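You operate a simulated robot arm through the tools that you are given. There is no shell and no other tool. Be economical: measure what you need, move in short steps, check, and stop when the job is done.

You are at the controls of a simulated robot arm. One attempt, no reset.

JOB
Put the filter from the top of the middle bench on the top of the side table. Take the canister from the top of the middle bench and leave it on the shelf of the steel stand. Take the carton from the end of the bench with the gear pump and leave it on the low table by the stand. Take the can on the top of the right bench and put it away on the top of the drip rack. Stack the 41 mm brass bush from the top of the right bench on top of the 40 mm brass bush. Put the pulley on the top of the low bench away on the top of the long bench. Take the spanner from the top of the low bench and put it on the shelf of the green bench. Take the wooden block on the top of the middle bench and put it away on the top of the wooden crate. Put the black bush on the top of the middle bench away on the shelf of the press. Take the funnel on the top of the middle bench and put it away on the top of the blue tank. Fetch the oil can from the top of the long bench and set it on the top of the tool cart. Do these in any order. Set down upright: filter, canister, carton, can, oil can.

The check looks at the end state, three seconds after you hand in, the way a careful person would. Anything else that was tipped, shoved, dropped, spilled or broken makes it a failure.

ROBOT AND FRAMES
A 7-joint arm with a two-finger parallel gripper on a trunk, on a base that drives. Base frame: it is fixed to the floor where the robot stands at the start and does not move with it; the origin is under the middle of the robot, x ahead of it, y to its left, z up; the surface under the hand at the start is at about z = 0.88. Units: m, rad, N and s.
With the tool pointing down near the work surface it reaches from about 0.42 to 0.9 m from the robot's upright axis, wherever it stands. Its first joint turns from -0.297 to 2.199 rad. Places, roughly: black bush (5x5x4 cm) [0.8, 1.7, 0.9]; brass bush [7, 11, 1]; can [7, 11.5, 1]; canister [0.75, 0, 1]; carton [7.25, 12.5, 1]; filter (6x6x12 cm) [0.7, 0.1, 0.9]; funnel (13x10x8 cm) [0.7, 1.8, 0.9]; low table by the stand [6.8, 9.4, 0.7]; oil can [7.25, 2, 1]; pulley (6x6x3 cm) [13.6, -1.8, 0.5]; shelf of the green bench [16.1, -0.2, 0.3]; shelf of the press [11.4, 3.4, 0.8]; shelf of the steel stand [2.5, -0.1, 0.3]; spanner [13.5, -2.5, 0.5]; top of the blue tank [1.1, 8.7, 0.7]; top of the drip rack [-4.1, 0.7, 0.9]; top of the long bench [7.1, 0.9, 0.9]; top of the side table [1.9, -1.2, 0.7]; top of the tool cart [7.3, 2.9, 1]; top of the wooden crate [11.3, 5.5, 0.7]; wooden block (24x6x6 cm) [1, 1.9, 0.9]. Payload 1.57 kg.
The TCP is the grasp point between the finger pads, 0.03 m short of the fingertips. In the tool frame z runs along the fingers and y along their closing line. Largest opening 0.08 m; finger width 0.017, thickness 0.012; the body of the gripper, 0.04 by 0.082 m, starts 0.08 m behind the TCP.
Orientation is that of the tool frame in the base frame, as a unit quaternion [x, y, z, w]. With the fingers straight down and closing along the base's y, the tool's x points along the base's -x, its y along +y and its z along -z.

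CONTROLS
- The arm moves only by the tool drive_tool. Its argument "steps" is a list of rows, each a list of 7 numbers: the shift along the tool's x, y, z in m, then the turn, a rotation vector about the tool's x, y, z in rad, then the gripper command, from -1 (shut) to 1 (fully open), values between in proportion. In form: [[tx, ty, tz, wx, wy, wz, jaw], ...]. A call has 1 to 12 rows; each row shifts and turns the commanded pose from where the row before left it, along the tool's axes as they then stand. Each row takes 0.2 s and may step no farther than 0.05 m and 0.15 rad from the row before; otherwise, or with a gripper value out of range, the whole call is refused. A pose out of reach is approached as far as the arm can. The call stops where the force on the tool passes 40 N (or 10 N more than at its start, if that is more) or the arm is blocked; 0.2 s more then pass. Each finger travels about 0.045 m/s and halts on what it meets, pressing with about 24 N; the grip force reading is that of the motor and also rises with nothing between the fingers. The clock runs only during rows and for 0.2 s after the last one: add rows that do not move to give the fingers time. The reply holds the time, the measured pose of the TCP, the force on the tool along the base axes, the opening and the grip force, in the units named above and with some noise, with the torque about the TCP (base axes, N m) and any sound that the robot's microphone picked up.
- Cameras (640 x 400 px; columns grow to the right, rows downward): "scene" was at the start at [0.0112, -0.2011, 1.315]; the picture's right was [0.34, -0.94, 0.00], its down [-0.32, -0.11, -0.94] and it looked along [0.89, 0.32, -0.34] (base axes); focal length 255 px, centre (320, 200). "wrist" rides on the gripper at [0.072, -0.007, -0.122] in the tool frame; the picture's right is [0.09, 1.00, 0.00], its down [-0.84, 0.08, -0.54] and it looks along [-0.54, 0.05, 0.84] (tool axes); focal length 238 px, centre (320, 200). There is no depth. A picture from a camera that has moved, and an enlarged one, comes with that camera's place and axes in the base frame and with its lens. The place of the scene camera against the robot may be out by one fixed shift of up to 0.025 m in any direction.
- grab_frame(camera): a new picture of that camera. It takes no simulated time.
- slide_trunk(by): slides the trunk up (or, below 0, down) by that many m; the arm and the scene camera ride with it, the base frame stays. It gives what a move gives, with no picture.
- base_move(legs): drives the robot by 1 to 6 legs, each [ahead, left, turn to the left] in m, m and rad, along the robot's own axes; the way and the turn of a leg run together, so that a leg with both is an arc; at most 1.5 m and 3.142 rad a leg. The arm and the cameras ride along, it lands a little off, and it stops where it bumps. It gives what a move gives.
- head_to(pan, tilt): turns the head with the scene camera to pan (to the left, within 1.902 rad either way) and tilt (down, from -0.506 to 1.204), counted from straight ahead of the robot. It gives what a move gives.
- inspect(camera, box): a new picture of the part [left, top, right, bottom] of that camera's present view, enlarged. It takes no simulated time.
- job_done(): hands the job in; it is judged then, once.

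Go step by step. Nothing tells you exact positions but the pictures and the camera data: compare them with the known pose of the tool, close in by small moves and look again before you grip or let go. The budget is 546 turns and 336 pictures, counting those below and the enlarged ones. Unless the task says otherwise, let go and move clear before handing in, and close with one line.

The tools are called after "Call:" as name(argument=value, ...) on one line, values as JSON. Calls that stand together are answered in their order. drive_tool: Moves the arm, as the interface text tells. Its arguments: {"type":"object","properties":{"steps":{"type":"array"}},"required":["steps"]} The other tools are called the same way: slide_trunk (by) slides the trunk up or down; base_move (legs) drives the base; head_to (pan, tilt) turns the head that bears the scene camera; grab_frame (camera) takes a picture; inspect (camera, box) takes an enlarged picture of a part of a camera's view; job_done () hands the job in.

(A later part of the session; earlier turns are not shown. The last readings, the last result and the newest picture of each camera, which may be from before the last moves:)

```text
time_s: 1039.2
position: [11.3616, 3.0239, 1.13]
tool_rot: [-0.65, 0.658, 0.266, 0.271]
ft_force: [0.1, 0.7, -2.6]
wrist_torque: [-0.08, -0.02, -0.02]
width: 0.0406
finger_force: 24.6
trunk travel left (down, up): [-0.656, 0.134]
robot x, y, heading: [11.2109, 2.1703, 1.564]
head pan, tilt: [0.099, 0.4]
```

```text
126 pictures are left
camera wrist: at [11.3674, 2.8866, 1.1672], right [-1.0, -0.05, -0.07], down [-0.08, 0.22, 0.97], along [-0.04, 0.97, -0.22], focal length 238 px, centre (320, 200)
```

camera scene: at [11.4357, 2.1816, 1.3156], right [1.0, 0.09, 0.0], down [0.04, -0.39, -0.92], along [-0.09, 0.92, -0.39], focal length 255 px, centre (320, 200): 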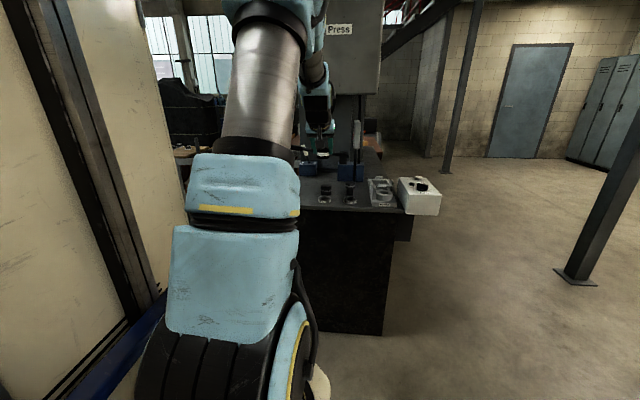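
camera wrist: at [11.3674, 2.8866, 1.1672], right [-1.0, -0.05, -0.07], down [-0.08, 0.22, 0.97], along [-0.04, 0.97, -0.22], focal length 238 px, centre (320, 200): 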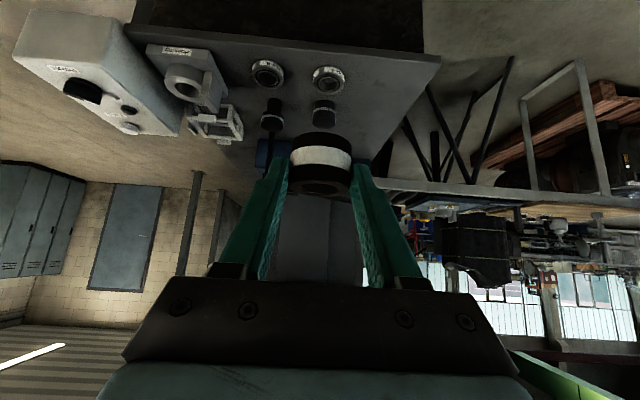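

Four small bushes and fixtures stand on the shelf's middle and right; the left strip near (11.25, 3.38) is free. Move there.

Call:
base_move(legs=[[0.33, 0.116, 0.005]])

Call:
slide_trunk(by=-0.18)

Call:
grab_frame(camera="wrist")

Call:
grab_frame(camera="scene")

```text
time_s: 1041.4
position: [11.2542, 3.3375, 1.1174]
tool_rot: [-0.653, 0.663, 0.256, 0.262]
ft_force: [-0.6, 0.0, -2.1]
wrist_torque: [-0.04, 0.01, 0.03]
width: 0.0405
finger_force: 24.1
trunk travel left (down, up): [-0.656, 0.134]
robot x, y, heading: [11.1042, 2.4947, 1.571]
head pan, tilt: [0.099, 0.4]
stopped in leg 1: the robot was blocked; the commanded pose is now the measured one
```

```text
time_s: 1043.4
position: [11.2552, 3.3372, 0.9385]
tool_rot: [-0.653, 0.663, 0.257, 0.262]
ft_force: [0.1, 0.8, -3.1]
wrist_torque: [-0.07, 0.0, 0.02]
width: 0.0404
finger_force: 24.0
trunk travel left (down, up): [-0.476, 0.314]
robot x, y, heading: [11.1015, 2.4941, 1.561]
head pan, tilt: [0.099, 0.4]
```

```text
125 pictures are left
camera wrist: at [11.2598, 3.2007, 0.9792], right [-1.0, -0.05, -0.06], down [-0.07, 0.24, 0.97], along [-0.03, 0.97, -0.25], focal length 238 px, centre (320, 200)
```

wrist: 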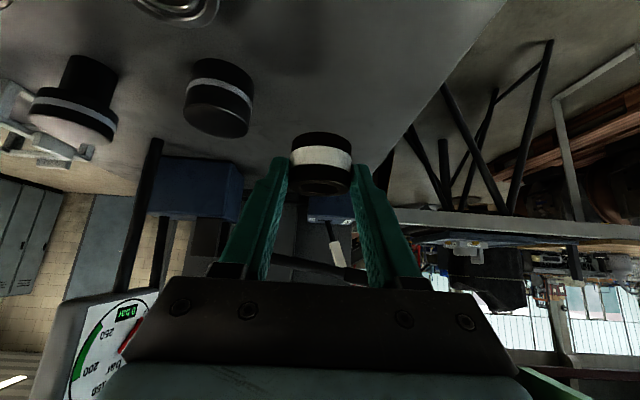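

```text
124 pictures are left
camera scene: at [11.3261, 2.5018, 1.1357], right [1.0, 0.09, 0.0], down [0.04, -0.39, -0.92], along [-0.09, 0.92, -0.39], focal length 255 px, centre (320, 200)
```

scene: 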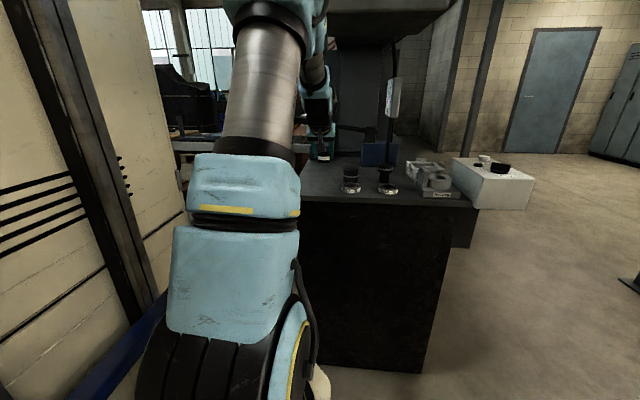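

The forearm touched the press head above; lowering frees it. The spot (11.255, 3.34) is fine. Lower further.

Call:
slide_trunk(by=-0.085)

Call:
drive_tool(steps=[[0.003, 0, 0.003, 0, 0, 0, -1], [0.003, 0, 0.003, 0, 0, 0, -1], [0.003, 0, 0.003, 0, 0, 0, -1], [0, 0, 0, 0, 0, 0, -1]])

Call:
grab_frame(camera="wrist")

```text
time_s: 1044.6
position: [11.255, 3.3371, 0.8579]
tool_rot: [-0.652, 0.662, 0.259, 0.264]
ft_force: [0.9, 1.1, 14.7]
wrist_torque: [0.59, 0.04, -0.02]
width: 0.0406
finger_force: 24.2
trunk travel left (down, up): [-0.391, 0.399]
robot x, y, heading: [11.1022, 2.494, 1.565]
head pan, tilt: [0.099, 0.4]
```

```text
time_s: 1045.5
position: [11.2553, 3.3389, 0.8476]
tool_rot: [-0.651, 0.66, 0.263, 0.267]
ft_force: [-0.4, 2.4, 10.0]
wrist_torque: [0.04, 0.05, -0.06]
width: 0.0405
finger_force: 23.9
trunk travel left (down, up): [-0.391, 0.399]
robot x, y, heading: [11.1032, 2.4938, 1.568]
head pan, tilt: [0.099, 0.4]
stopped in row 4: the force on the tool passed its limit at 42 N (the readings are from after the stop); the commanded pose is now the measured one
```

```text
123 pictures are left
camera wrist: at [11.26, 3.201, 0.8865], right [-1.0, -0.05, -0.07], down [-0.08, 0.23, 0.97], along [-0.03, 0.97, -0.23], focal length 238 px, centre (320, 200)
```

wrist: 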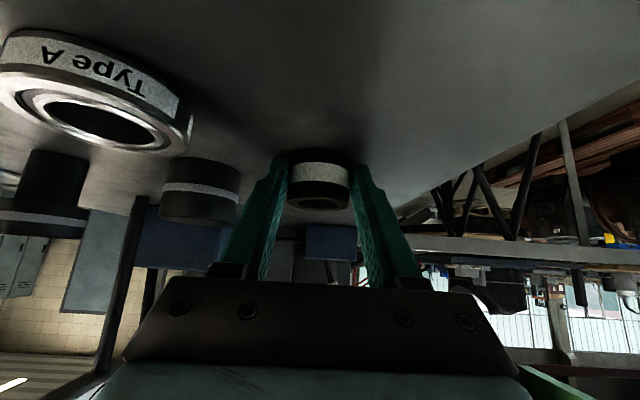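

Contact. Release moderately and withdraw along the tool axis.

Call:
drive_tool(steps=[[-0.002, 0, -0.002, 0, 0, 0, -1], [0, 0, 0, 0, 0, 0, 0.3], [0, 0, 0, 0, 0, 0, 0.5], [0, 0, 0, 0, 0, 0, 0.5], [0, 0, -0.02, 0, 0, 0, 0.5], [0, 0, -0.03, 0, 0, 0, 0.5], [0, 0, -0.03, 0, 0, 0, 0.5], [0, 0, 0, 0, 0, 0, 0.5]])

Call:
base_move(legs=[[-0.3, 0, 0]])

Call:
slide_trunk(by=0.2)

Call:
grab_frame(camera="wrist")

```text
time_s: 1047.3
position: [11.2542, 3.2818, 0.9053]
tool_rot: [-0.652, 0.662, 0.259, 0.264]
ft_force: [0.8, -0.6, -1.5]
wrist_torque: [0.0, -0.01, 0.01]
width: 0.06
finger_force: 0.0
trunk travel left (down, up): [-0.391, 0.399]
robot x, y, heading: [11.1007, 2.4954, 1.571]
head pan, tilt: [0.099, 0.4]
```

```text
time_s: 1049.3
position: [11.2559, 2.9757, 0.9063]
tool_rot: [-0.649, 0.664, 0.259, 0.266]
ft_force: [-0.1, 0.0, -0.8]
wrist_torque: [-0.01, 0.05, 0.01]
width: 0.0599
finger_force: 0.0
trunk travel left (down, up): [-0.391, 0.399]
robot x, y, heading: [11.099, 2.1855, 1.559]
head pan, tilt: [0.099, 0.4]
```

```text
time_s: 1051.5
position: [11.2577, 2.9758, 1.1054]
tool_rot: [-0.65, 0.663, 0.259, 0.265]
ft_force: [0.4, -0.7, -0.5]
wrist_torque: [0.0, 0.02, 0.01]
width: 0.0597
finger_force: 0.0
trunk travel left (down, up): [-0.591, 0.199]
robot x, y, heading: [11.0985, 2.1868, 1.558]
head pan, tilt: [0.099, 0.4]
```

```text
122 pictures are left
camera wrist: at [11.2609, 2.8387, 1.1457], right [-1.0, -0.05, -0.06], down [-0.07, 0.24, 0.97], along [-0.03, 0.97, -0.24], focal length 238 px, centre (320, 200)
```

wrist: 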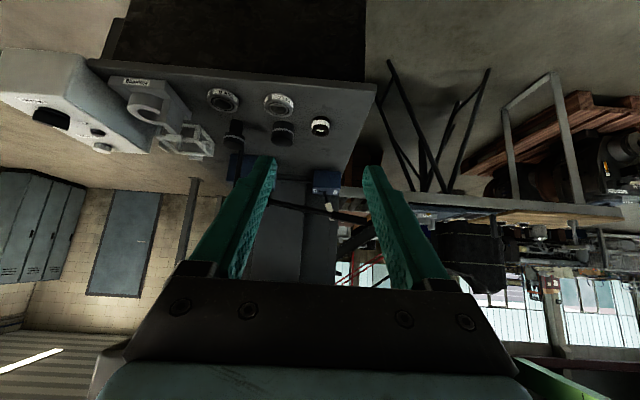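

Black bush is on the press shelf. Next: the low bench with spanner and pulley; restore tool-down and drive there.

Call:
drive_tool(steps=[[0, 0, 0, 0, 0.125, 0, 1], [0, 0, 0, 0, 0.125, 0, 1], [0, 0, 0, 0, 0.125, 0, 1], [0, 0, 0, 0, 0.125, 0, 1], [0, 0, 0, 0, 0.125, 0, 1], [0, 0, 0, 0, 0.125, 0, 1], [0, 0, 0, 0, 0, 0, 1]])

Call:
base_move(legs=[[-0.4, 0, 0], [0, 0, -2.75], [1.4, 0, 0], [1.0, 0, 0]])

Call:
head_to(pan=0.0, tilt=0.35)

Call:
grab_frame(camera="scene")

```text
time_s: 1053.1
position: [11.2578, 2.9753, 1.1069]
tool_rot: [-0.7, 0.714, 0.001, 0.004]
ft_force: [0.4, -0.5, -0.6]
wrist_torque: [-0.04, 0.03, 0.01]
width: 0.08
finger_force: 0.0
trunk travel left (down, up): [-0.591, 0.199]
robot x, y, heading: [11.098, 2.1916, 1.559]
head pan, tilt: [0.099, 0.4]
```

```text
time_s: 1073.4
position: [12.2929, -1.1933, 1.1062]
tool_rot: [0.546, 0.838, -0.003, 0.004]
ft_force: [0.2, -0.5, 0.0]
wrist_torque: [-0.01, 0.0, -0.01]
width: 0.0801
finger_force: 0.1
trunk travel left (down, up): [-0.591, 0.199]
robot x, y, heading: [12.0987, -0.4135, -1.142]
head pan, tilt: [0.099, 0.4]
```

```text
time_s: 1074.1
position: [12.2943, -1.1937, 1.1042]
tool_rot: [0.546, 0.838, -0.004, 0.005]
ft_force: [0.1, 0.5, -0.3]
wrist_torque: [0.0, -0.05, 0.0]
width: 0.0801
finger_force: 0.0
trunk travel left (down, up): [-0.591, 0.199]
robot x, y, heading: [12.1022, -0.4122, -1.146]
head pan, tilt: [0.0, 0.351]
```

```text
121 pictures are left
camera scene: at [11.901, -0.5221, 1.2552], right [-0.91, -0.41, 0.0], down [-0.14, 0.31, -0.94], along [0.39, -0.85, -0.34], focal length 255 px, centre (320, 200)
```

scene: 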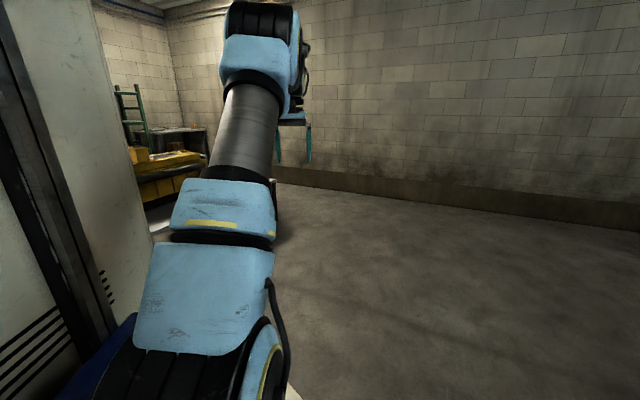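

Call:
base_move(legs=[[0, 0, 0.75]])

Call:
head_to(pan=-0.35, tilt=0.4)

Call:
grab_frame(camera="scene")

```text
time_s: 1076.5
position: [12.7749, -0.8532, 1.108]
tool_rot: [0.201, 0.98, -0.001, 0.005]
ft_force: [0.4, -0.8, -0.6]
wrist_torque: [0.01, -0.02, -0.02]
width: 0.0802
finger_force: 0.1
trunk travel left (down, up): [-0.591, 0.199]
robot x, y, heading: [12.1019, -0.4126, -0.396]
head pan, tilt: [0.0, 0.351]
```

```text
time_s: 1077.3
position: [12.7744, -0.8524, 1.1059]
tool_rot: [0.201, 0.98, -0.002, 0.005]
ft_force: [0.2, 0.0, 0.0]
wrist_torque: [0.0, 0.04, 0.02]
width: 0.0801
finger_force: 0.0
trunk travel left (down, up): [-0.591, 0.199]
robot x, y, heading: [12.1001, -0.4166, -0.393]
head pan, tilt: [-0.351, 0.4]
```

```text
120 pictures are left
camera scene: at [12.0109, -0.6592, 1.2507], right [-0.68, -0.74, 0.0], down [-0.29, 0.26, -0.92], along [0.68, -0.62, -0.39], focal length 255 px, centre (320, 200)
```

scene: 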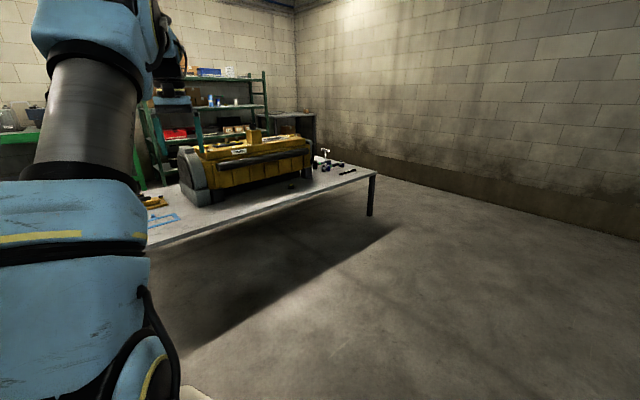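

Call:
inspect(camera="scene", box=[150, 120, 390, 270])

```text
2.67 times, centred on (270, 195) of scene
camera zoom: at [12.0109, -0.6592, 1.2507], right [-0.68, -0.74, 0.0], down [-0.29, 0.26, -0.92], along [0.68, -0.62, -0.39], focal length 679 px, centre (453, 213)
```

zoom: 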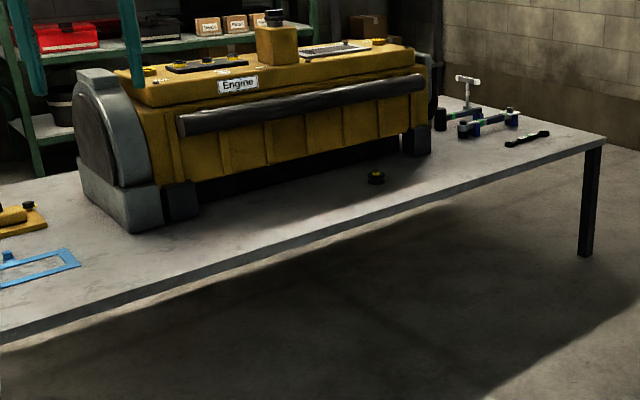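

Pulley at (13.69, −1.86), spanner at (13.65, −2.55). First look at the green bench's shelf, where the spanner must go.

Call:
base_move(legs=[[0, 0, 0.9]])

Call:
head_to(pan=-0.45, tilt=0.3)

Call:
grab_frame(camera="scene")

```text
time_s: 1080.0
position: [12.8639, -0.1546, 1.1056]
tool_rot: [-0.248, 0.969, 0.001, 0.004]
ft_force: [0.2, -0.8, 0.0]
wrist_torque: [-0.02, 0.0, 0.01]
width: 0.08
finger_force: 0.1
trunk travel left (down, up): [-0.591, 0.199]
robot x, y, heading: [12.0986, -0.4141, 0.516]
head pan, tilt: [-0.351, 0.4]
```

```text
time_s: 1080.7
position: [12.8637, -0.1549, 1.1064]
tool_rot: [-0.247, 0.969, 0.001, 0.006]
ft_force: [-0.1, -0.7, 0.4]
wrist_torque: [-0.03, 0.01, 0.03]
width: 0.08
finger_force: 0.0
trunk travel left (down, up): [-0.591, 0.199]
robot x, y, heading: [12.0992, -0.4179, 0.508]
head pan, tilt: [-0.45, 0.3]
```

```text
118 pictures are left
camera scene: at [12.241, -0.6487, 1.2599], right [0.06, -1.0, 0.0], down [-0.3, -0.02, -0.96], along [0.95, 0.06, -0.3], focal length 255 px, centre (320, 200)
```

scene: 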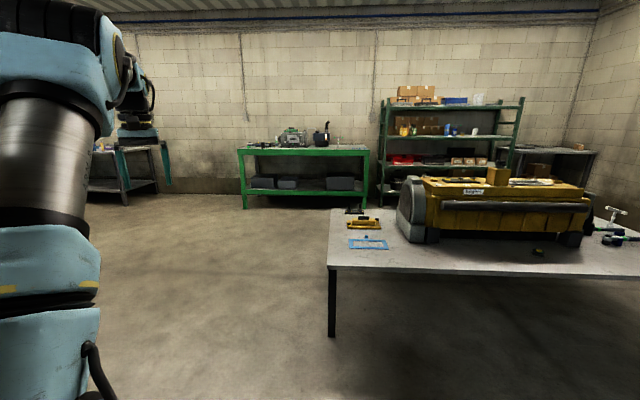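

Call:
inspect(camera="scene", box=[225, 110, 385, 220])

```text
3.64 times, centred on (305, 165) of scene
camera zoom: at [12.241, -0.6487, 1.2599], right [0.06, -1.0, 0.0], down [-0.3, -0.02, -0.96], along [0.95, 0.06, -0.3], focal length 926 px, centre (374, 327)
```

zoom: 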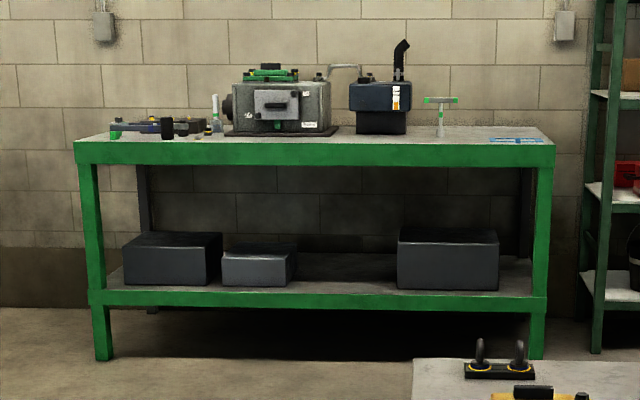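

The green bench's shelf (z ≈ 0.29, under-clearance to ≈ 0.78) is free between boxes at y −0.5…−0.15. Now fetch the spanner: drive to the low bench's south end.

Call:
base_move(legs=[[0, 0, -0.508], [0, -1.3, 0], [0, -0.68, 0], [0.75, 0, 0]])

Call:
drive_tool(steps=[[0, 0, 0, 0, 0, -0.143, 1], [0, 0, 0, 0, 0, -0.143, 1], [0, 0, 0, 0, 0, -0.143, 1], [0, 0, 0, 0, 0, -0.143, 1], [0, 0, 0, 0, 0, -0.143, 1], [0, 0, 0, 0, 0, -0.143, 1], [0, 0, 0, 0, 0, -0.143, 1], [0, 0, 0, 0, 0, -0.143, 1], [0, 0, 0, 0, 0, -0.143, 1], [0, 0, 0, 0, 0, -0.143, 1], [0, 0, 0, 0, 0, -0.14, 1]])

Call:
grab_frame(camera="wrist")

```text
time_s: 1095.8
position: [13.6713, -2.5185, 1.1059]
tool_rot: [0.0, 1.0, -0.001, 0.005]
ft_force: [-0.1, -0.3, 0.4]
wrist_torque: [-0.01, -0.03, -0.03]
width: 0.08
finger_force: 0.1
trunk travel left (down, up): [-0.591, 0.199]
robot x, y, heading: [12.8801, -2.3801, 0.009]
head pan, tilt: [-0.45, 0.3]
```

```text
time_s: 1098.2
position: [13.6715, -2.5194, 1.1055]
tool_rot: [0.708, -0.707, 0.003, -0.004]
ft_force: [-1.0, -0.4, 0.6]
wrist_torque: [-0.01, 0.01, -0.03]
width: 0.0801
finger_force: 0.0
trunk travel left (down, up): [-0.591, 0.199]
robot x, y, heading: [12.8817, -2.3805, 0.014]
head pan, tilt: [-0.45, 0.3]
```

```text
116 pictures are left
camera wrist: at [13.6787, -2.5918, 1.2288], right [-1.0, -0.09, -0.01], down [-0.08, 0.84, 0.54], along [-0.04, 0.54, -0.84], focal length 238 px, centre (320, 200)
```

wrist: 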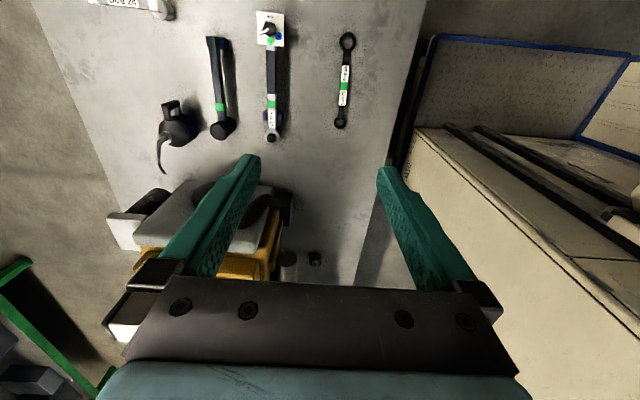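

The ring spanner lies along y at (13.61, −2.51). Move above it and lower the trunk.

Call:
drive_tool(steps=[[-0.007, 0.03, 0, 0, 0, 0, 1], [-0.007, 0.028, 0, 0, 0, 0, 1], [0, 0, 0, 0, 0, 0, 1]])

Call:
slide_trunk(by=-0.4)

Call:
grab_frame(camera="wrist")

```text
time_s: 1099.0
position: [13.6137, -2.5062, 1.1063]
tool_rot: [-0.706, 0.708, -0.005, 0.003]
ft_force: [1.1, 1.1, 0.0]
wrist_torque: [-0.02, 0.01, 0.01]
width: 0.0801
finger_force: 0.0
trunk travel left (down, up): [-0.591, 0.199]
robot x, y, heading: [12.8798, -2.3786, 0.018]
head pan, tilt: [-0.45, 0.3]
```

```text
time_s: 1102.8
position: [13.6148, -2.505, 0.7057]
tool_rot: [-0.706, 0.708, -0.005, 0.003]
ft_force: [0.1, 0.1, 0.0]
wrist_torque: [-0.02, 0.02, 0.02]
width: 0.0802
finger_force: 0.1
trunk travel left (down, up): [-0.191, 0.599]
robot x, y, heading: [12.88, -2.3762, 0.018]
head pan, tilt: [-0.45, 0.3]
```

```text
115 pictures are left
camera wrist: at [13.6203, -2.5779, 0.8292], right [-1.0, -0.09, -0.01], down [-0.08, 0.84, 0.54], along [-0.04, 0.54, -0.84], focal length 238 px, centre (320, 200)
```

wrist: 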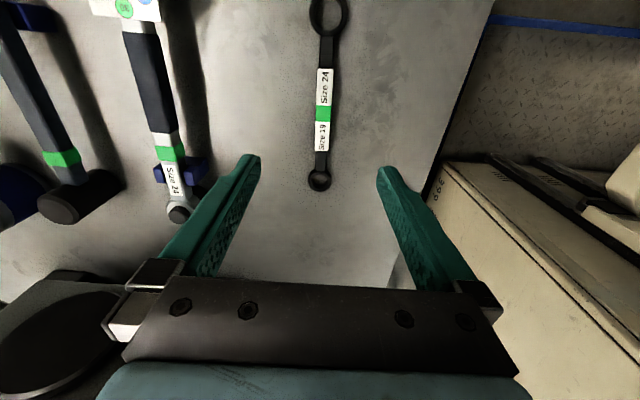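

Call:
drive_tool(steps=[[0, 0.004, 0.045, 0, 0, 0, 1], [0, 0, 0.045, 0, 0, 0, 1], [0, 0, 0.045, 0, 0, 0, 0.3], [0, 0, 0.035, 0, 0, 0, 0.3], [0, 0, 0, 0, 0, 0, 0.3]])

Call:
grab_frame(camera="wrist")

```text
time_s: 1104.0
position: [13.6134, -2.5058, 0.5368]
tool_rot: [-0.707, 0.708, -0.005, 0.003]
ft_force: [0.6, -0.7, 0.6]
wrist_torque: [0.01, 0.01, 0.02]
width: 0.052
finger_force: 0.1
trunk travel left (down, up): [-0.191, 0.599]
robot x, y, heading: [12.8795, -2.3823, 0.011]
head pan, tilt: [-0.45, 0.3]
```

```text
114 pictures are left
camera wrist: at [13.6196, -2.5782, 0.6595], right [-1.0, -0.09, -0.01], down [-0.08, 0.84, 0.54], along [-0.04, 0.54, -0.84], focal length 238 px, centre (320, 200)
```

wrist: 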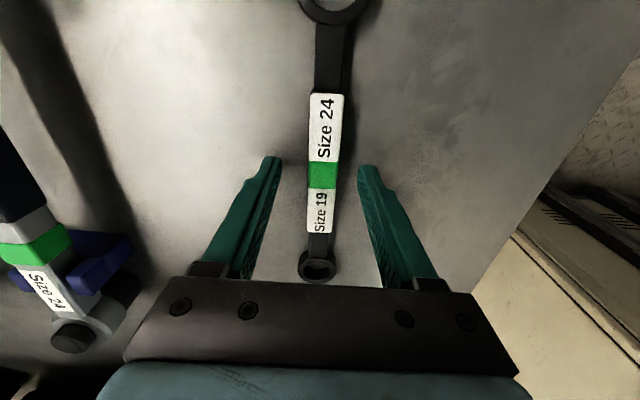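

Call:
drive_tool(steps=[[0, 0, 0.01, 0, 0, 0, 0.3], [0, 0, 0.004, 0, 0, 0, 0.3], [0, 0, 0.003, 0, 0, 0, 0.3]])

Call:
inspect(camera="wrist", box=[220, 120, 420, 260])

```text
time_s: 1104.6
position: [13.6149, -2.5053, 0.5305]
tool_rot: [-0.706, 0.708, -0.009, 0.006]
ft_force: [-3.7, -0.2, 20.1]
wrist_torque: [0.06, 0.89, 0.04]
width: 0.0555
finger_force: 1.5
trunk travel left (down, up): [-0.191, 0.599]
robot x, y, heading: [12.8816, -2.3789, 0.014]
head pan, tilt: [-0.45, 0.3]
stopped in row 2: the force on the tool passed its limit at 47 N (the readings are from after the stop); the commanded pose is now the measured one
```

```text
2.86 times, centred on (320, 190) of wrist
camera zoom: at [13.6192, -2.578, 0.6538], right [-1.0, -0.09, -0.02], down [-0.09, 0.84, 0.54], along [-0.03, 0.54, -0.84], focal length 681 px, centre (320, 229)
```

zoom: 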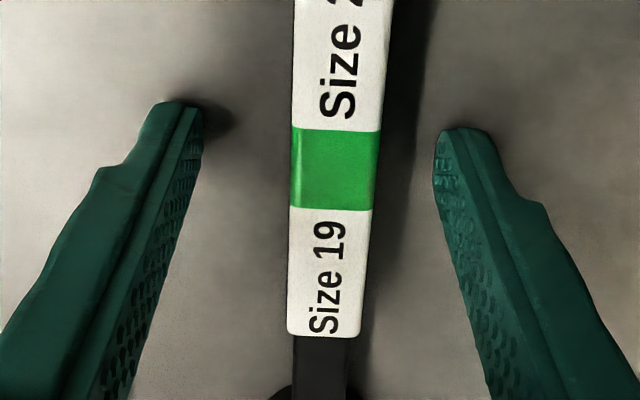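

Fingertips touch the bench (z ≈ 0.50). Lift 3 mm and close.

Call:
drive_tool(steps=[[0, 0, -0.003, 0, 0, 0, 0.3], [0, 0, 0, 0, 0, 0, -1], [0, 0, 0, 0, 0, 0, -1], [0, 0, 0, 0, 0, 0, -1], [0, 0, 0, 0, 0, 0, -1], [0, 0, -0.03, 0, 0, 0, -1], [0, 0, -0.03, 0, 0, 0, -1], [0, 0, 0, 0, 0, 0, -1]])

Call:
grab_frame(camera="wrist")

```text
time_s: 1106.4
position: [13.6138, -2.5063, 0.5916]
tool_rot: [-0.707, 0.707, -0.007, 0.005]
ft_force: [0.1, 0.5, -2.7]
wrist_torque: [-0.01, 0.0, 0.01]
width: 0.0197
finger_force: 24.4
trunk travel left (down, up): [-0.191, 0.599]
robot x, y, heading: [12.8753, -2.3773, 0.014]
head pan, tilt: [-0.45, 0.3]
```

```text
112 pictures are left
camera wrist: at [13.6183, -2.5784, 0.7142], right [-1.0, -0.09, -0.02], down [-0.09, 0.84, 0.54], along [-0.03, 0.54, -0.84], focal length 238 px, centre (320, 200)
```

wrist: 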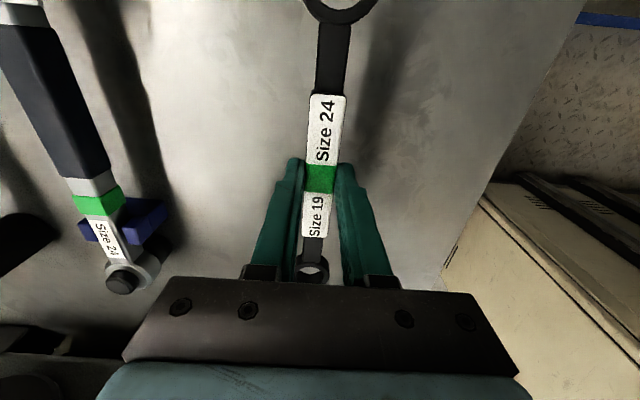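

Spanner held. Raise and drive round to the green bench.

Call:
slide_trunk(by=0.4)

Call:
base_move(legs=[[-0.45, 0, 0], [0, 1.3, 0], [0, 1.13, 0], [1.4, 0, -0.014], [1.0, 0, 0]])

Call:
head_to(pan=-0.05, tilt=0.5)

Call:
grab_frame(camera="scene")

```text
time_s: 1110.2
position: [13.6141, -2.5053, 0.991]
tool_rot: [-0.706, 0.708, -0.008, 0.005]
ft_force: [0.7, 0.9, -2.2]
wrist_torque: [0.01, 0.03, 0.0]
width: 0.0196
finger_force: 24.0
trunk travel left (down, up): [-0.591, 0.199]
robot x, y, heading: [12.8771, -2.3803, 0.015]
head pan, tilt: [-0.45, 0.3]
```

```text
time_s: 1135.8
position: [15.5214, -0.0055, 0.9907]
tool_rot: [0.715, -0.699, 0.008, -0.005]
ft_force: [-0.1, -0.1, -3.2]
wrist_torque: [0.0, -0.03, -0.01]
width: 0.0195
finger_force: 24.0
trunk travel left (down, up): [-0.591, 0.199]
robot x, y, heading: [14.7862, 0.1038, 0.039]
head pan, tilt: [-0.45, 0.3]
```

```text
time_s: 1136.6
position: [15.5211, -0.0057, 0.9913]
tool_rot: [0.715, -0.699, 0.006, -0.005]
ft_force: [-0.1, 0.3, -2.4]
wrist_torque: [-0.01, 0.01, -0.03]
width: 0.02
finger_force: 23.4
trunk travel left (down, up): [-0.591, 0.199]
robot x, y, heading: [14.7829, 0.1028, 0.032]
head pan, tilt: [-0.051, 0.499]
```

```text
111 pictures are left
camera scene: at [14.8083, -0.1339, 1.2415], right [-0.01, -1.0, 0.0], down [-0.48, 0.01, -0.88], along [0.88, -0.01, -0.48], focal length 255 px, centre (320, 200)
```

scene: 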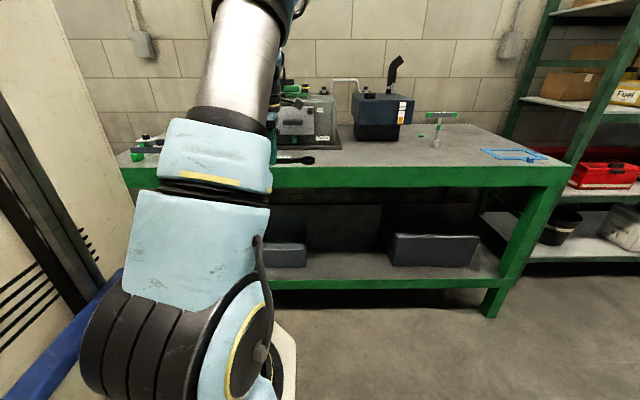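

Line up laterally with the gap (y ≈ −0.29), then lower the trunk in front of the bench.

Call:
base_move(legs=[[0, 0, -0.035], [0, -0.26, 0]])

Call:
slide_trunk(by=-0.4)

Call:
slide_trunk(by=-0.19)

Call:
drive_tool(steps=[[0, 0, 0.03, 0, 0, 0, -1], [0, 0, 0.02, 0, 0, 0, -1], [0, 0, 0, 0, 0, 0, -1]])

Call:
grab_frame(camera="scene")

Call:
grab_frame(camera="wrist")

```text
time_s: 1138.9
position: [15.5184, -0.2896, 0.992]
tool_rot: [-0.704, 0.711, -0.007, 0.006]
ft_force: [-0.5, 0.2, -3.9]
wrist_torque: [0.01, 0.03, -0.01]
width: 0.0196
finger_force: 24.1
trunk travel left (down, up): [-0.591, 0.199]
robot x, y, heading: [14.7867, -0.1568, 0.005]
head pan, tilt: [-0.051, 0.499]
```

```text
time_s: 1142.7
position: [15.5173, -0.2906, 0.5902]
tool_rot: [-0.703, 0.711, -0.007, 0.005]
ft_force: [-0.2, 0.1, -3.0]
wrist_torque: [0.0, 0.01, -0.01]
width: 0.0196
finger_force: 23.8
trunk travel left (down, up): [-0.191, 0.599]
robot x, y, heading: [14.7825, -0.1588, 0.003]
head pan, tilt: [-0.051, 0.499]
```

```text
time_s: 1144.8
position: [15.5187, -0.2902, 0.4011]
tool_rot: [-0.703, 0.711, -0.007, 0.006]
ft_force: [0.4, 0.8, -2.5]
wrist_torque: [-0.02, 0.01, 0.0]
width: 0.0197
finger_force: 23.5
trunk travel left (down, up): [-0.001, 0.789]
robot x, y, heading: [14.7847, -0.1536, 0.004]
head pan, tilt: [-0.051, 0.499]
```

```text
time_s: 1145.6
position: [15.5199, -0.2905, 0.3506]
tool_rot: [-0.704, 0.711, -0.006, 0.005]
ft_force: [0.3, 0.5, -2.4]
wrist_torque: [0.02, 0.02, -0.01]
width: 0.0199
finger_force: 23.8
trunk travel left (down, up): [-0.001, 0.789]
robot x, y, heading: [14.7839, -0.1542, 0.0]
head pan, tilt: [-0.051, 0.499]
```

```text
110 pictures are left
camera scene: at [14.8008, -0.3938, 0.6515], right [-0.05, -1.0, 0.0], down [-0.48, 0.02, -0.88], along [0.88, -0.04, -0.48], focal length 255 px, centre (320, 200)
```

scene: 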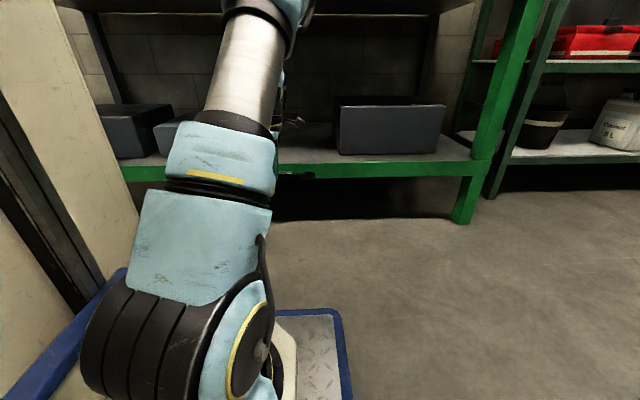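

```text
109 pictures are left
camera wrist: at [15.5243, -0.3626, 0.4735], right [-1.0, -0.08, -0.02], down [-0.08, 0.84, 0.54], along [-0.03, 0.54, -0.84], focal length 238 px, centre (320, 200)
```

wrist: 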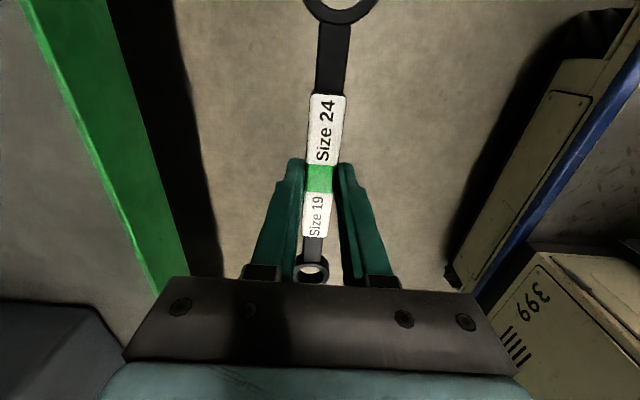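

To keep the forearm clear of the bench's front apron I pitch the tool forward ~34° (the spanner just tilts about its own length).

Call:
drive_tool(steps=[[0, 0, -0.02, 0.12, 0, 0, -1], [0, 0, 0, 0.12, 0, 0, -1], [0, 0, 0, 0.12, 0, 0, -1], [0, 0, 0, 0.12, 0, 0, -1], [0, 0, 0, 0.12, 0, 0, -1], [0, 0, 0, 0, 0, 0, -1]])

Call:
grab_frame(camera="scene")

```text
time_s: 1147.0
position: [15.5186, -0.2895, 0.3712]
tool_rot: [-0.67, 0.676, -0.217, 0.214]
ft_force: [-0.1, 0.1, -2.7]
wrist_torque: [-0.03, 0.01, -0.01]
width: 0.0199
finger_force: 23.7
trunk travel left (down, up): [-0.001, 0.789]
robot x, y, heading: [14.784, -0.1593, -0.0]
head pan, tilt: [-0.051, 0.499]
```

```text
108 pictures are left
camera scene: at [14.8008, -0.3938, 0.6515], right [-0.05, -1.0, 0.0], down [-0.48, 0.02, -0.88], along [0.88, -0.04, -0.48], focal length 255 px, centre (320, 200)
```

scene: 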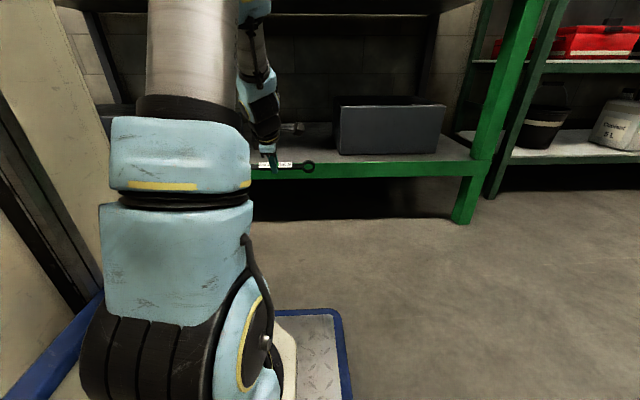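

Call:
base_move(legs=[[0.2, 0, 0]])

Call:
inspect(camera="scene", box=[160, 0, 480, 200])

```text
time_s: 1148.6
position: [15.7166, -0.2905, 0.3706]
tool_rot: [-0.67, 0.677, -0.217, 0.213]
ft_force: [-0.3, 0.6, -2.9]
wrist_torque: [-0.02, 0.03, -0.03]
width: 0.0198
finger_force: 24.1
trunk travel left (down, up): [-0.001, 0.789]
robot x, y, heading: [14.9884, -0.1564, -0.001]
head pan, tilt: [-0.051, 0.499]
```

```text
2.00 times, centred on (320, 100) of scene
camera zoom: at [14.999, -0.3935, 0.6515], right [-0.05, -1.0, 0.0], down [-0.48, 0.02, -0.88], along [0.88, -0.04, -0.48], focal length 509 px, centre (320, 400)
```

zoom: 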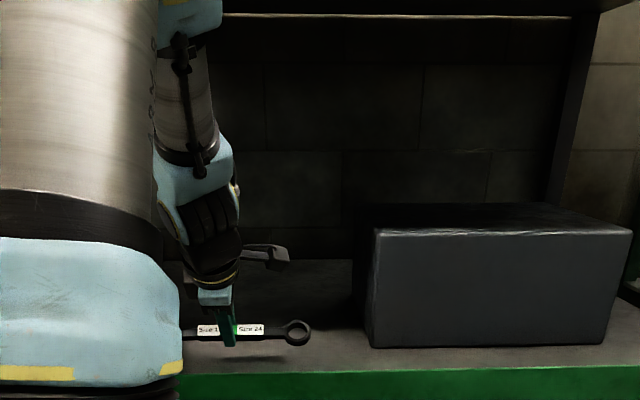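

Call:
base_move(legs=[[-0.08, 0, 0]])

Call:
drive_tool(steps=[[0, -0.04, 0.028, 0, 0, 0, -1], [0, -0.04, 0.028, 0, 0, 0, -1], [0, -0.04, 0.028, 0, 0, 0, -1], [0, -0.04, 0.028, 0, 0, 0, -1], [0, 0, 0, 0, 0, 0, -1]])

Call:
grab_frame(camera="scene")

```text
time_s: 1149.6
position: [15.6384, -0.2912, 0.3713]
tool_rot: [-0.669, 0.678, -0.217, 0.213]
ft_force: [0.8, 0.4, -2.9]
wrist_torque: [0.01, 0.06, 0.0]
width: 0.0199
finger_force: 23.7
trunk travel left (down, up): [-0.001, 0.789]
robot x, y, heading: [14.9047, -0.1605, -0.003]
head pan, tilt: [-0.051, 0.499]
```

```text
time_s: 1150.8
position: [15.8336, -0.2938, 0.3724]
tool_rot: [-0.67, 0.677, -0.218, 0.212]
ft_force: [-0.5, 0.3, -4.2]
wrist_torque: [0.03, 0.02, -0.02]
width: 0.0196
finger_force: 24.0
trunk travel left (down, up): [-0.001, 0.789]
robot x, y, heading: [14.901, -0.158, -0.002]
head pan, tilt: [-0.051, 0.499]
```

```text
106 pictures are left
camera scene: at [14.9197, -0.3935, 0.6515], right [-0.05, -1.0, 0.0], down [-0.48, 0.02, -0.88], along [0.88, -0.04, -0.48], focal length 255 px, centre (320, 200)
```

scene: 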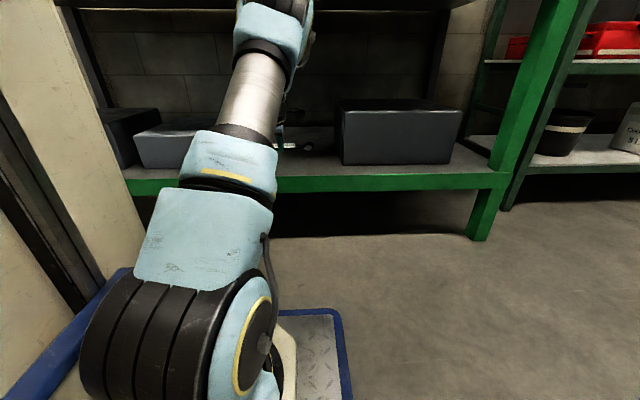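

Arm extended under the bench top without contact. Lower to the shelf.

Call:
drive_tool(steps=[[0, 0.0116, 0.0162, 0, 0, 0, -1], [0, 0.0116, 0.0162, 0, 0, 0, -1], [0, 0.006, 0.008, 0, 0, 0, -1], [0, 0, 0, 0, 0, 0, -1]])

Call:
grab_frame(camera="wrist")

Call:
inspect(camera="scene", box=[250, 110, 370, 210])

```text
time_s: 1151.6
position: [15.8322, -0.2937, 0.3366]
tool_rot: [-0.668, 0.677, -0.22, 0.215]
ft_force: [-14.4, 0.1, 14.5]
wrist_torque: [0.04, 0.57, 0.03]
width: 0.0195
finger_force: 23.7
trunk travel left (down, up): [-0.001, 0.789]
robot x, y, heading: [14.9051, -0.1573, -0.002]
head pan, tilt: [-0.051, 0.499]
stopped in row 3: the force on the tool passed its limit at 49 N (the readings are from after the stop); the commanded pose is now the measured one
```

```text
105 pictures are left
camera wrist: at [15.7667, -0.3652, 0.4405], right [-0.81, -0.08, -0.58], down [-0.37, 0.84, 0.39], along [0.46, 0.53, -0.71], focal length 238 px, centre (320, 200)
```

wrist: 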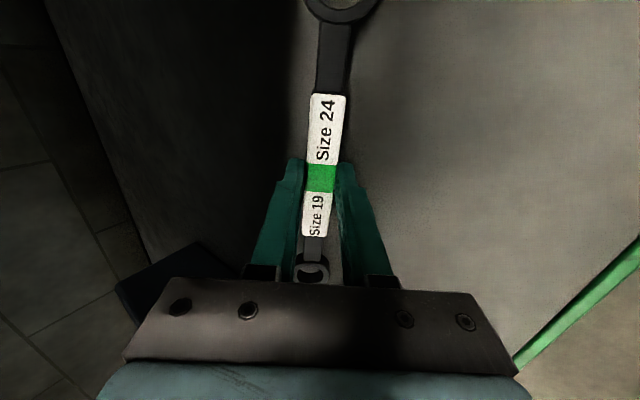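

```text
4.00 times, centred on (310, 160) of scene
camera zoom: at [14.919, -0.3935, 0.6518], right [-0.05, -1.0, 0.0], down [-0.48, 0.02, -0.88], along [0.88, -0.04, -0.48], focal length 1018 px, centre (360, 360)
```

zoom: 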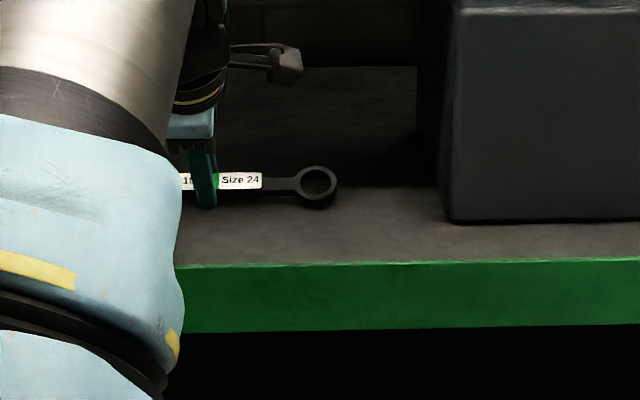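

Call:
drive_tool(steps=[[0, 0, -0.004, 0, 0, 0, -1], [0, 0, 0, 0, 0, 0, -0.3], [0, 0, 0, 0, 0, 0, -0.1], [0, 0, -0.01, 0, 0, 0, -0.1], [0, 0, -0.03, 0, 0, 0, 0], [0, 0, -0.03, 0, 0, 0, 0], [0, 0, 0, 0, 0, 0, 0]])

Call:
inspect(camera="scene", box=[250, 110, 370, 210])

Call:
grab_frame(camera="wrist")

```text
time_s: 1153.2
position: [15.7886, -0.292, 0.3931]
tool_rot: [-0.669, 0.677, -0.219, 0.214]
ft_force: [1.0, 0.6, 0.5]
wrist_torque: [0.01, -0.02, 0.02]
width: 0.0402
finger_force: 0.0
trunk travel left (down, up): [-0.001, 0.789]
robot x, y, heading: [14.9059, -0.1602, 0.001]
head pan, tilt: [-0.051, 0.499]
```

```text
4.00 times, centred on (310, 160) of scene
camera zoom: at [14.9195, -0.3935, 0.6515], right [-0.05, -1.0, 0.0], down [-0.48, 0.02, -0.88], along [0.88, -0.04, -0.48], focal length 1018 px, centre (360, 360)
```

zoom: 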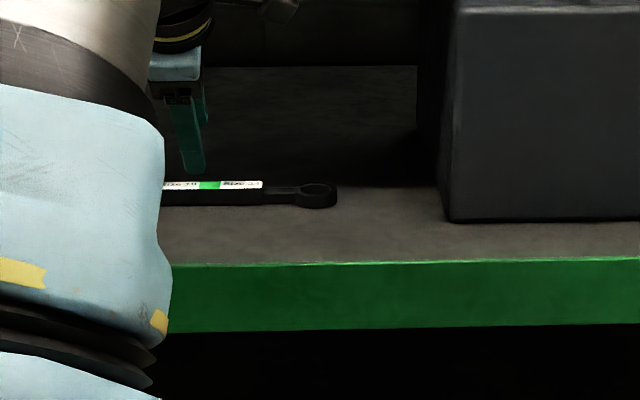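

```text
102 pictures are left
camera wrist: at [15.722, -0.3625, 0.4971], right [-0.81, -0.08, -0.58], down [-0.37, 0.84, 0.39], along [0.46, 0.53, -0.71], focal length 238 px, centre (320, 200)
```

wrist: 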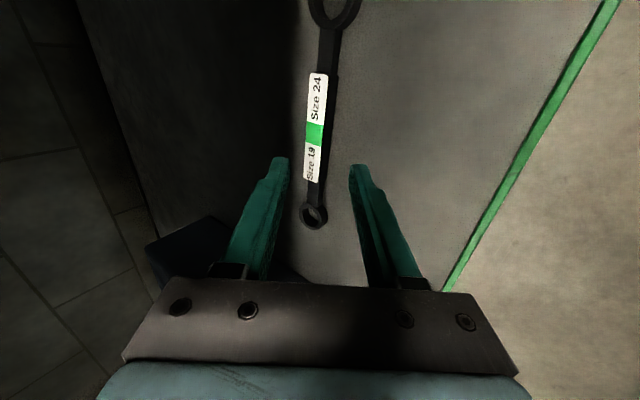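

Spanner lies on the shelf. Back out, restore the tool, and go for the pulley.

Call:
base_move(legs=[[-0.45, 0, 0]])

Call:
slide_trunk(by=0.4)

Call:
drive_tool(steps=[[0, 0.03, -0.03, -0.12, 0, 0, 1], [0, 0.04, -0.02, -0.12, 0, 0, 1], [0, 0.04, -0.01, -0.12, 0, 0, 1], [0, 0.04, 0, -0.12, 0, 0, 1], [0, 0.02, 0, -0.12, 0, 0, 1], [0, 0, 0, 0, 0, 0, 1]])

Call:
base_move(legs=[[-1.0, 0.15, 0], [-1.0, 0, 0], [0, -1.2, 0], [0, -0.55, 0], [0.35, 0, 0]])

Call:
grab_frame(camera="wrist")

```text
time_s: 1155.9
position: [15.3366, -0.293, 0.3932]
tool_rot: [-0.668, 0.678, -0.221, 0.213]
ft_force: [0.3, -1.0, 0.3]
wrist_torque: [0.02, -0.02, 0.03]
width: 0.0396
finger_force: 0.0
trunk travel left (down, up): [-0.001, 0.789]
robot x, y, heading: [14.4521, -0.1563, -0.006]
head pan, tilt: [-0.051, 0.499]
```

```text
time_s: 1159.7
position: [15.3367, -0.2945, 0.7928]
tool_rot: [-0.667, 0.679, -0.22, 0.214]
ft_force: [0.1, -0.9, -0.1]
wrist_torque: [-0.02, 0.02, -0.01]
width: 0.0401
finger_force: 0.0
trunk travel left (down, up): [-0.401, 0.389]
robot x, y, heading: [14.4577, -0.1561, 0.003]
head pan, tilt: [-0.051, 0.499]
```

```text
time_s: 1161.1
position: [15.1513, -0.2888, 0.7765]
tool_rot: [-0.701, 0.713, -0.01, 0.007]
ft_force: [-1.1, 0.4, 0.5]
wrist_torque: [0.02, -0.01, -0.01]
width: 0.0802
finger_force: 0.1
trunk travel left (down, up): [-0.401, 0.389]
robot x, y, heading: [14.457, -0.155, -0.001]
head pan, tilt: [-0.051, 0.499]
```

```text
time_s: 1181.5
position: [13.4213, -1.914, 0.7779]
tool_rot: [-0.687, 0.727, -0.01, 0.007]
ft_force: [0.1, 0.6, -0.2]
wrist_torque: [0.05, 0.0, 0.0]
width: 0.0801
finger_force: 0.1
trunk travel left (down, up): [-0.401, 0.389]
robot x, y, heading: [12.7321, -1.7555, -0.042]
head pan, tilt: [-0.051, 0.499]
```

```text
101 pictures are left
camera wrist: at [13.4216, -1.9869, 0.9006], right [-1.0, -0.04, -0.02], down [-0.04, 0.84, 0.54], along [0.0, 0.54, -0.84], focal length 238 px, centre (320, 200)
```

wrist: 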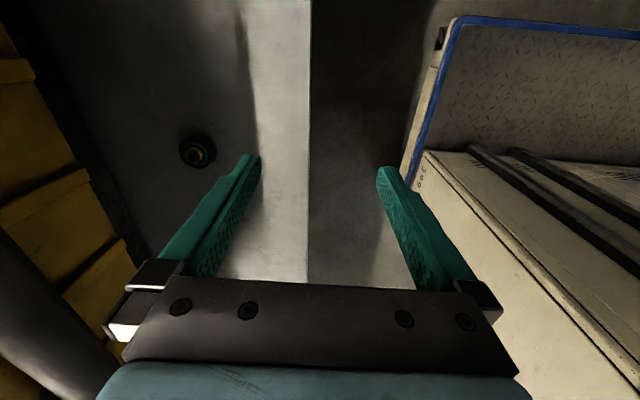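

Pulley at (13.63, −1.83). Turn the tool back to default yaw (slimmer towards the engine) and approach.

Call:
drive_tool(steps=[[0, 0, -0.03, 0, 0, 0.143, 1], [0, 0, 0, 0, 0, 0.143, 1], [0, 0, 0, 0, 0, 0.143, 1], [0, 0, 0, 0, 0, 0.143, 1], [0, 0, 0, 0, 0, 0.143, 1], [0, 0, 0, 0, 0, 0.143, 1], [0, 0, 0, 0, 0, 0.143, 1], [0, 0, 0, 0, 0, 0.143, 1], [0, 0, 0, 0, 0, 0.143, 1], [0, 0, 0, 0, 0, 0.143, 1], [0, 0, 0, 0, 0, 0.14, 1]])

Call:
base_move(legs=[[0.2, 0.06, 0.042]])

Call:
grab_frame(camera="wrist")

```text
time_s: 1183.9
position: [13.421, -1.9136, 0.8082]
tool_rot: [0.029, 1.0, -0.002, 0.012]
ft_force: [0.7, 0.2, 0.0]
wrist_torque: [-0.01, 0.0, -0.02]
width: 0.0801
finger_force: 0.2
trunk travel left (down, up): [-0.401, 0.389]
robot x, y, heading: [12.7285, -1.7553, -0.04]
head pan, tilt: [-0.051, 0.499]
```

```text
time_s: 1185.6
position: [13.6265, -1.8345, 0.8079]
tool_rot: [0.01, 1.0, -0.002, 0.012]
ft_force: [0.1, 0.1, -0.1]
wrist_torque: [0.01, -0.03, 0.0]
width: 0.0799
finger_force: 0.0
trunk travel left (down, up): [-0.401, 0.389]
robot x, y, heading: [12.9268, -1.6973, -0.008]
head pan, tilt: [-0.051, 0.499]
```

```text
100 pictures are left
camera wrist: at [13.5522, -1.8404, 0.9293], right [-0.07, 1.0, -0.01], down [0.82, 0.06, 0.56], along [0.56, 0.04, -0.83], focal length 238 px, centre (320, 200)
```

wrist: 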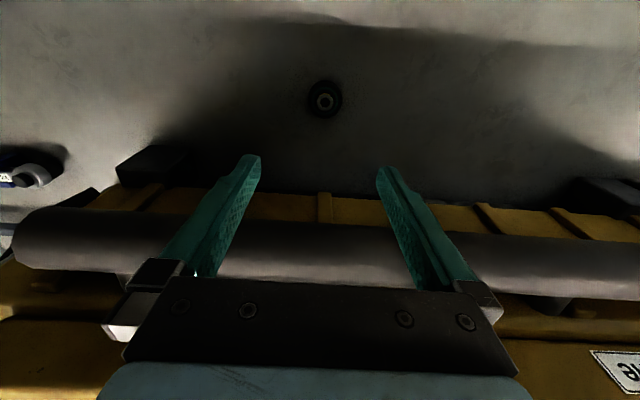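

Call:
drive_tool(steps=[[-0.006, 0.006, 0.045, 0, 0.024, 0, 1], [0, 0, 0.048, 0, 0, 0, 1], [0, 0, 0.048, 0, 0, 0, 1], [0, 0, 0.048, 0, 0, 0, 1], [0, 0, 0, 0, 0, 0, 1]])

Call:
grab_frame(camera="wrist")

```text
time_s: 1186.8
position: [13.6306, -1.8302, 0.6209]
tool_rot: [0.01, 1.0, -0.002, 0.001]
ft_force: [-0.3, 0.3, -0.1]
wrist_torque: [0.0, 0.0, -0.01]
width: 0.08
finger_force: 0.0
trunk travel left (down, up): [-0.401, 0.389]
robot x, y, heading: [12.9292, -1.7014, -0.004]
head pan, tilt: [-0.051, 0.499]
```

```text
99 pictures are left
camera wrist: at [13.5597, -1.8362, 0.743], right [-0.07, 1.0, 0.0], down [0.84, 0.06, 0.54], along [0.54, 0.04, -0.84], focal length 238 px, centre (320, 200)
```

wrist: 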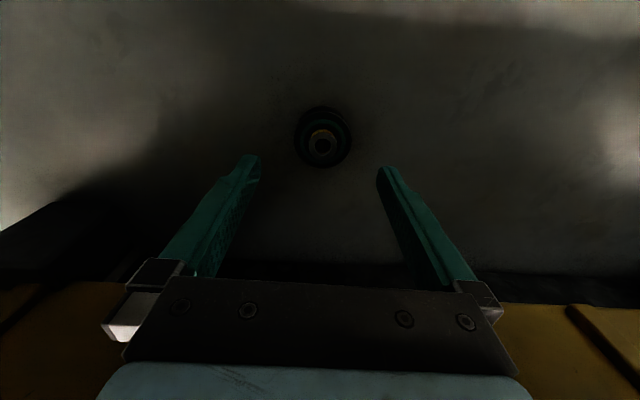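

Call:
drive_tool(steps=[[0, 0.001, 0.04, 0, 0, 0, 1], [0, 0, 0.03, 0, 0, 0, 1], [0, 0, 0.012, 0, 0, 0, 1], [0, 0, 0, 0, 0, 0, -1], [0, 0, 0, 0, 0, 0, -1], [0, 0, 0, 0, 0, 0, -1], [0, 0, 0, 0, 0, 0, -1]])

Call:
drive_tool(steps=[[0, 0, -0.045, 0, 0, 0, -1], [0, 0, -0.045, 0, 0, 0, -1], [0, 0, -0.045, 0, 0, 0, -1], [0, 0, 0, 0, 0, 0, -1]])

Call:
grab_frame(camera="wrist")

```text
time_s: 1188.4
position: [13.6325, -1.83, 0.5384]
tool_rot: [0.011, 1.0, -0.002, 0.0]
ft_force: [0.5, 0.8, 0.2]
wrist_torque: [0.03, 0.01, -0.02]
width: 0.0528
finger_force: 24.8
trunk travel left (down, up): [-0.401, 0.389]
robot x, y, heading: [12.9302, -1.7011, -0.006]
head pan, tilt: [-0.051, 0.499]
```

```text
time_s: 1189.4
position: [13.632, -1.8298, 0.6751]
tool_rot: [0.009, 1.0, -0.002, -0.001]
ft_force: [0.4, -0.9, -2.7]
wrist_torque: [0.04, 0.03, 0.0]
width: 0.0529
finger_force: 24.0
trunk travel left (down, up): [-0.401, 0.389]
robot x, y, heading: [12.9279, -1.698, -0.008]
head pan, tilt: [-0.051, 0.499]
```

```text
98 pictures are left
camera wrist: at [13.5606, -1.8351, 0.7966], right [-0.07, 1.0, 0.0], down [0.84, 0.06, 0.54], along [0.54, 0.04, -0.84], focal length 238 px, centre (320, 200)
```

wrist: 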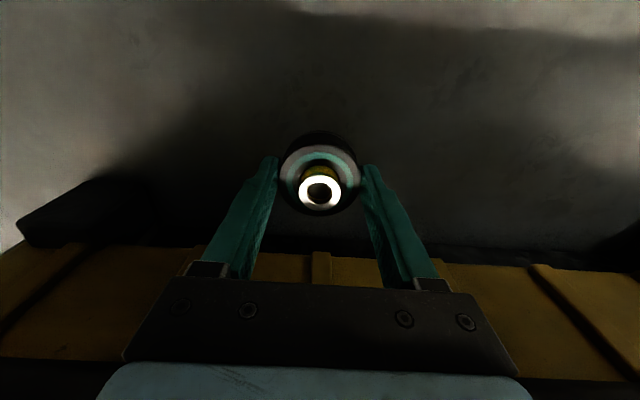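

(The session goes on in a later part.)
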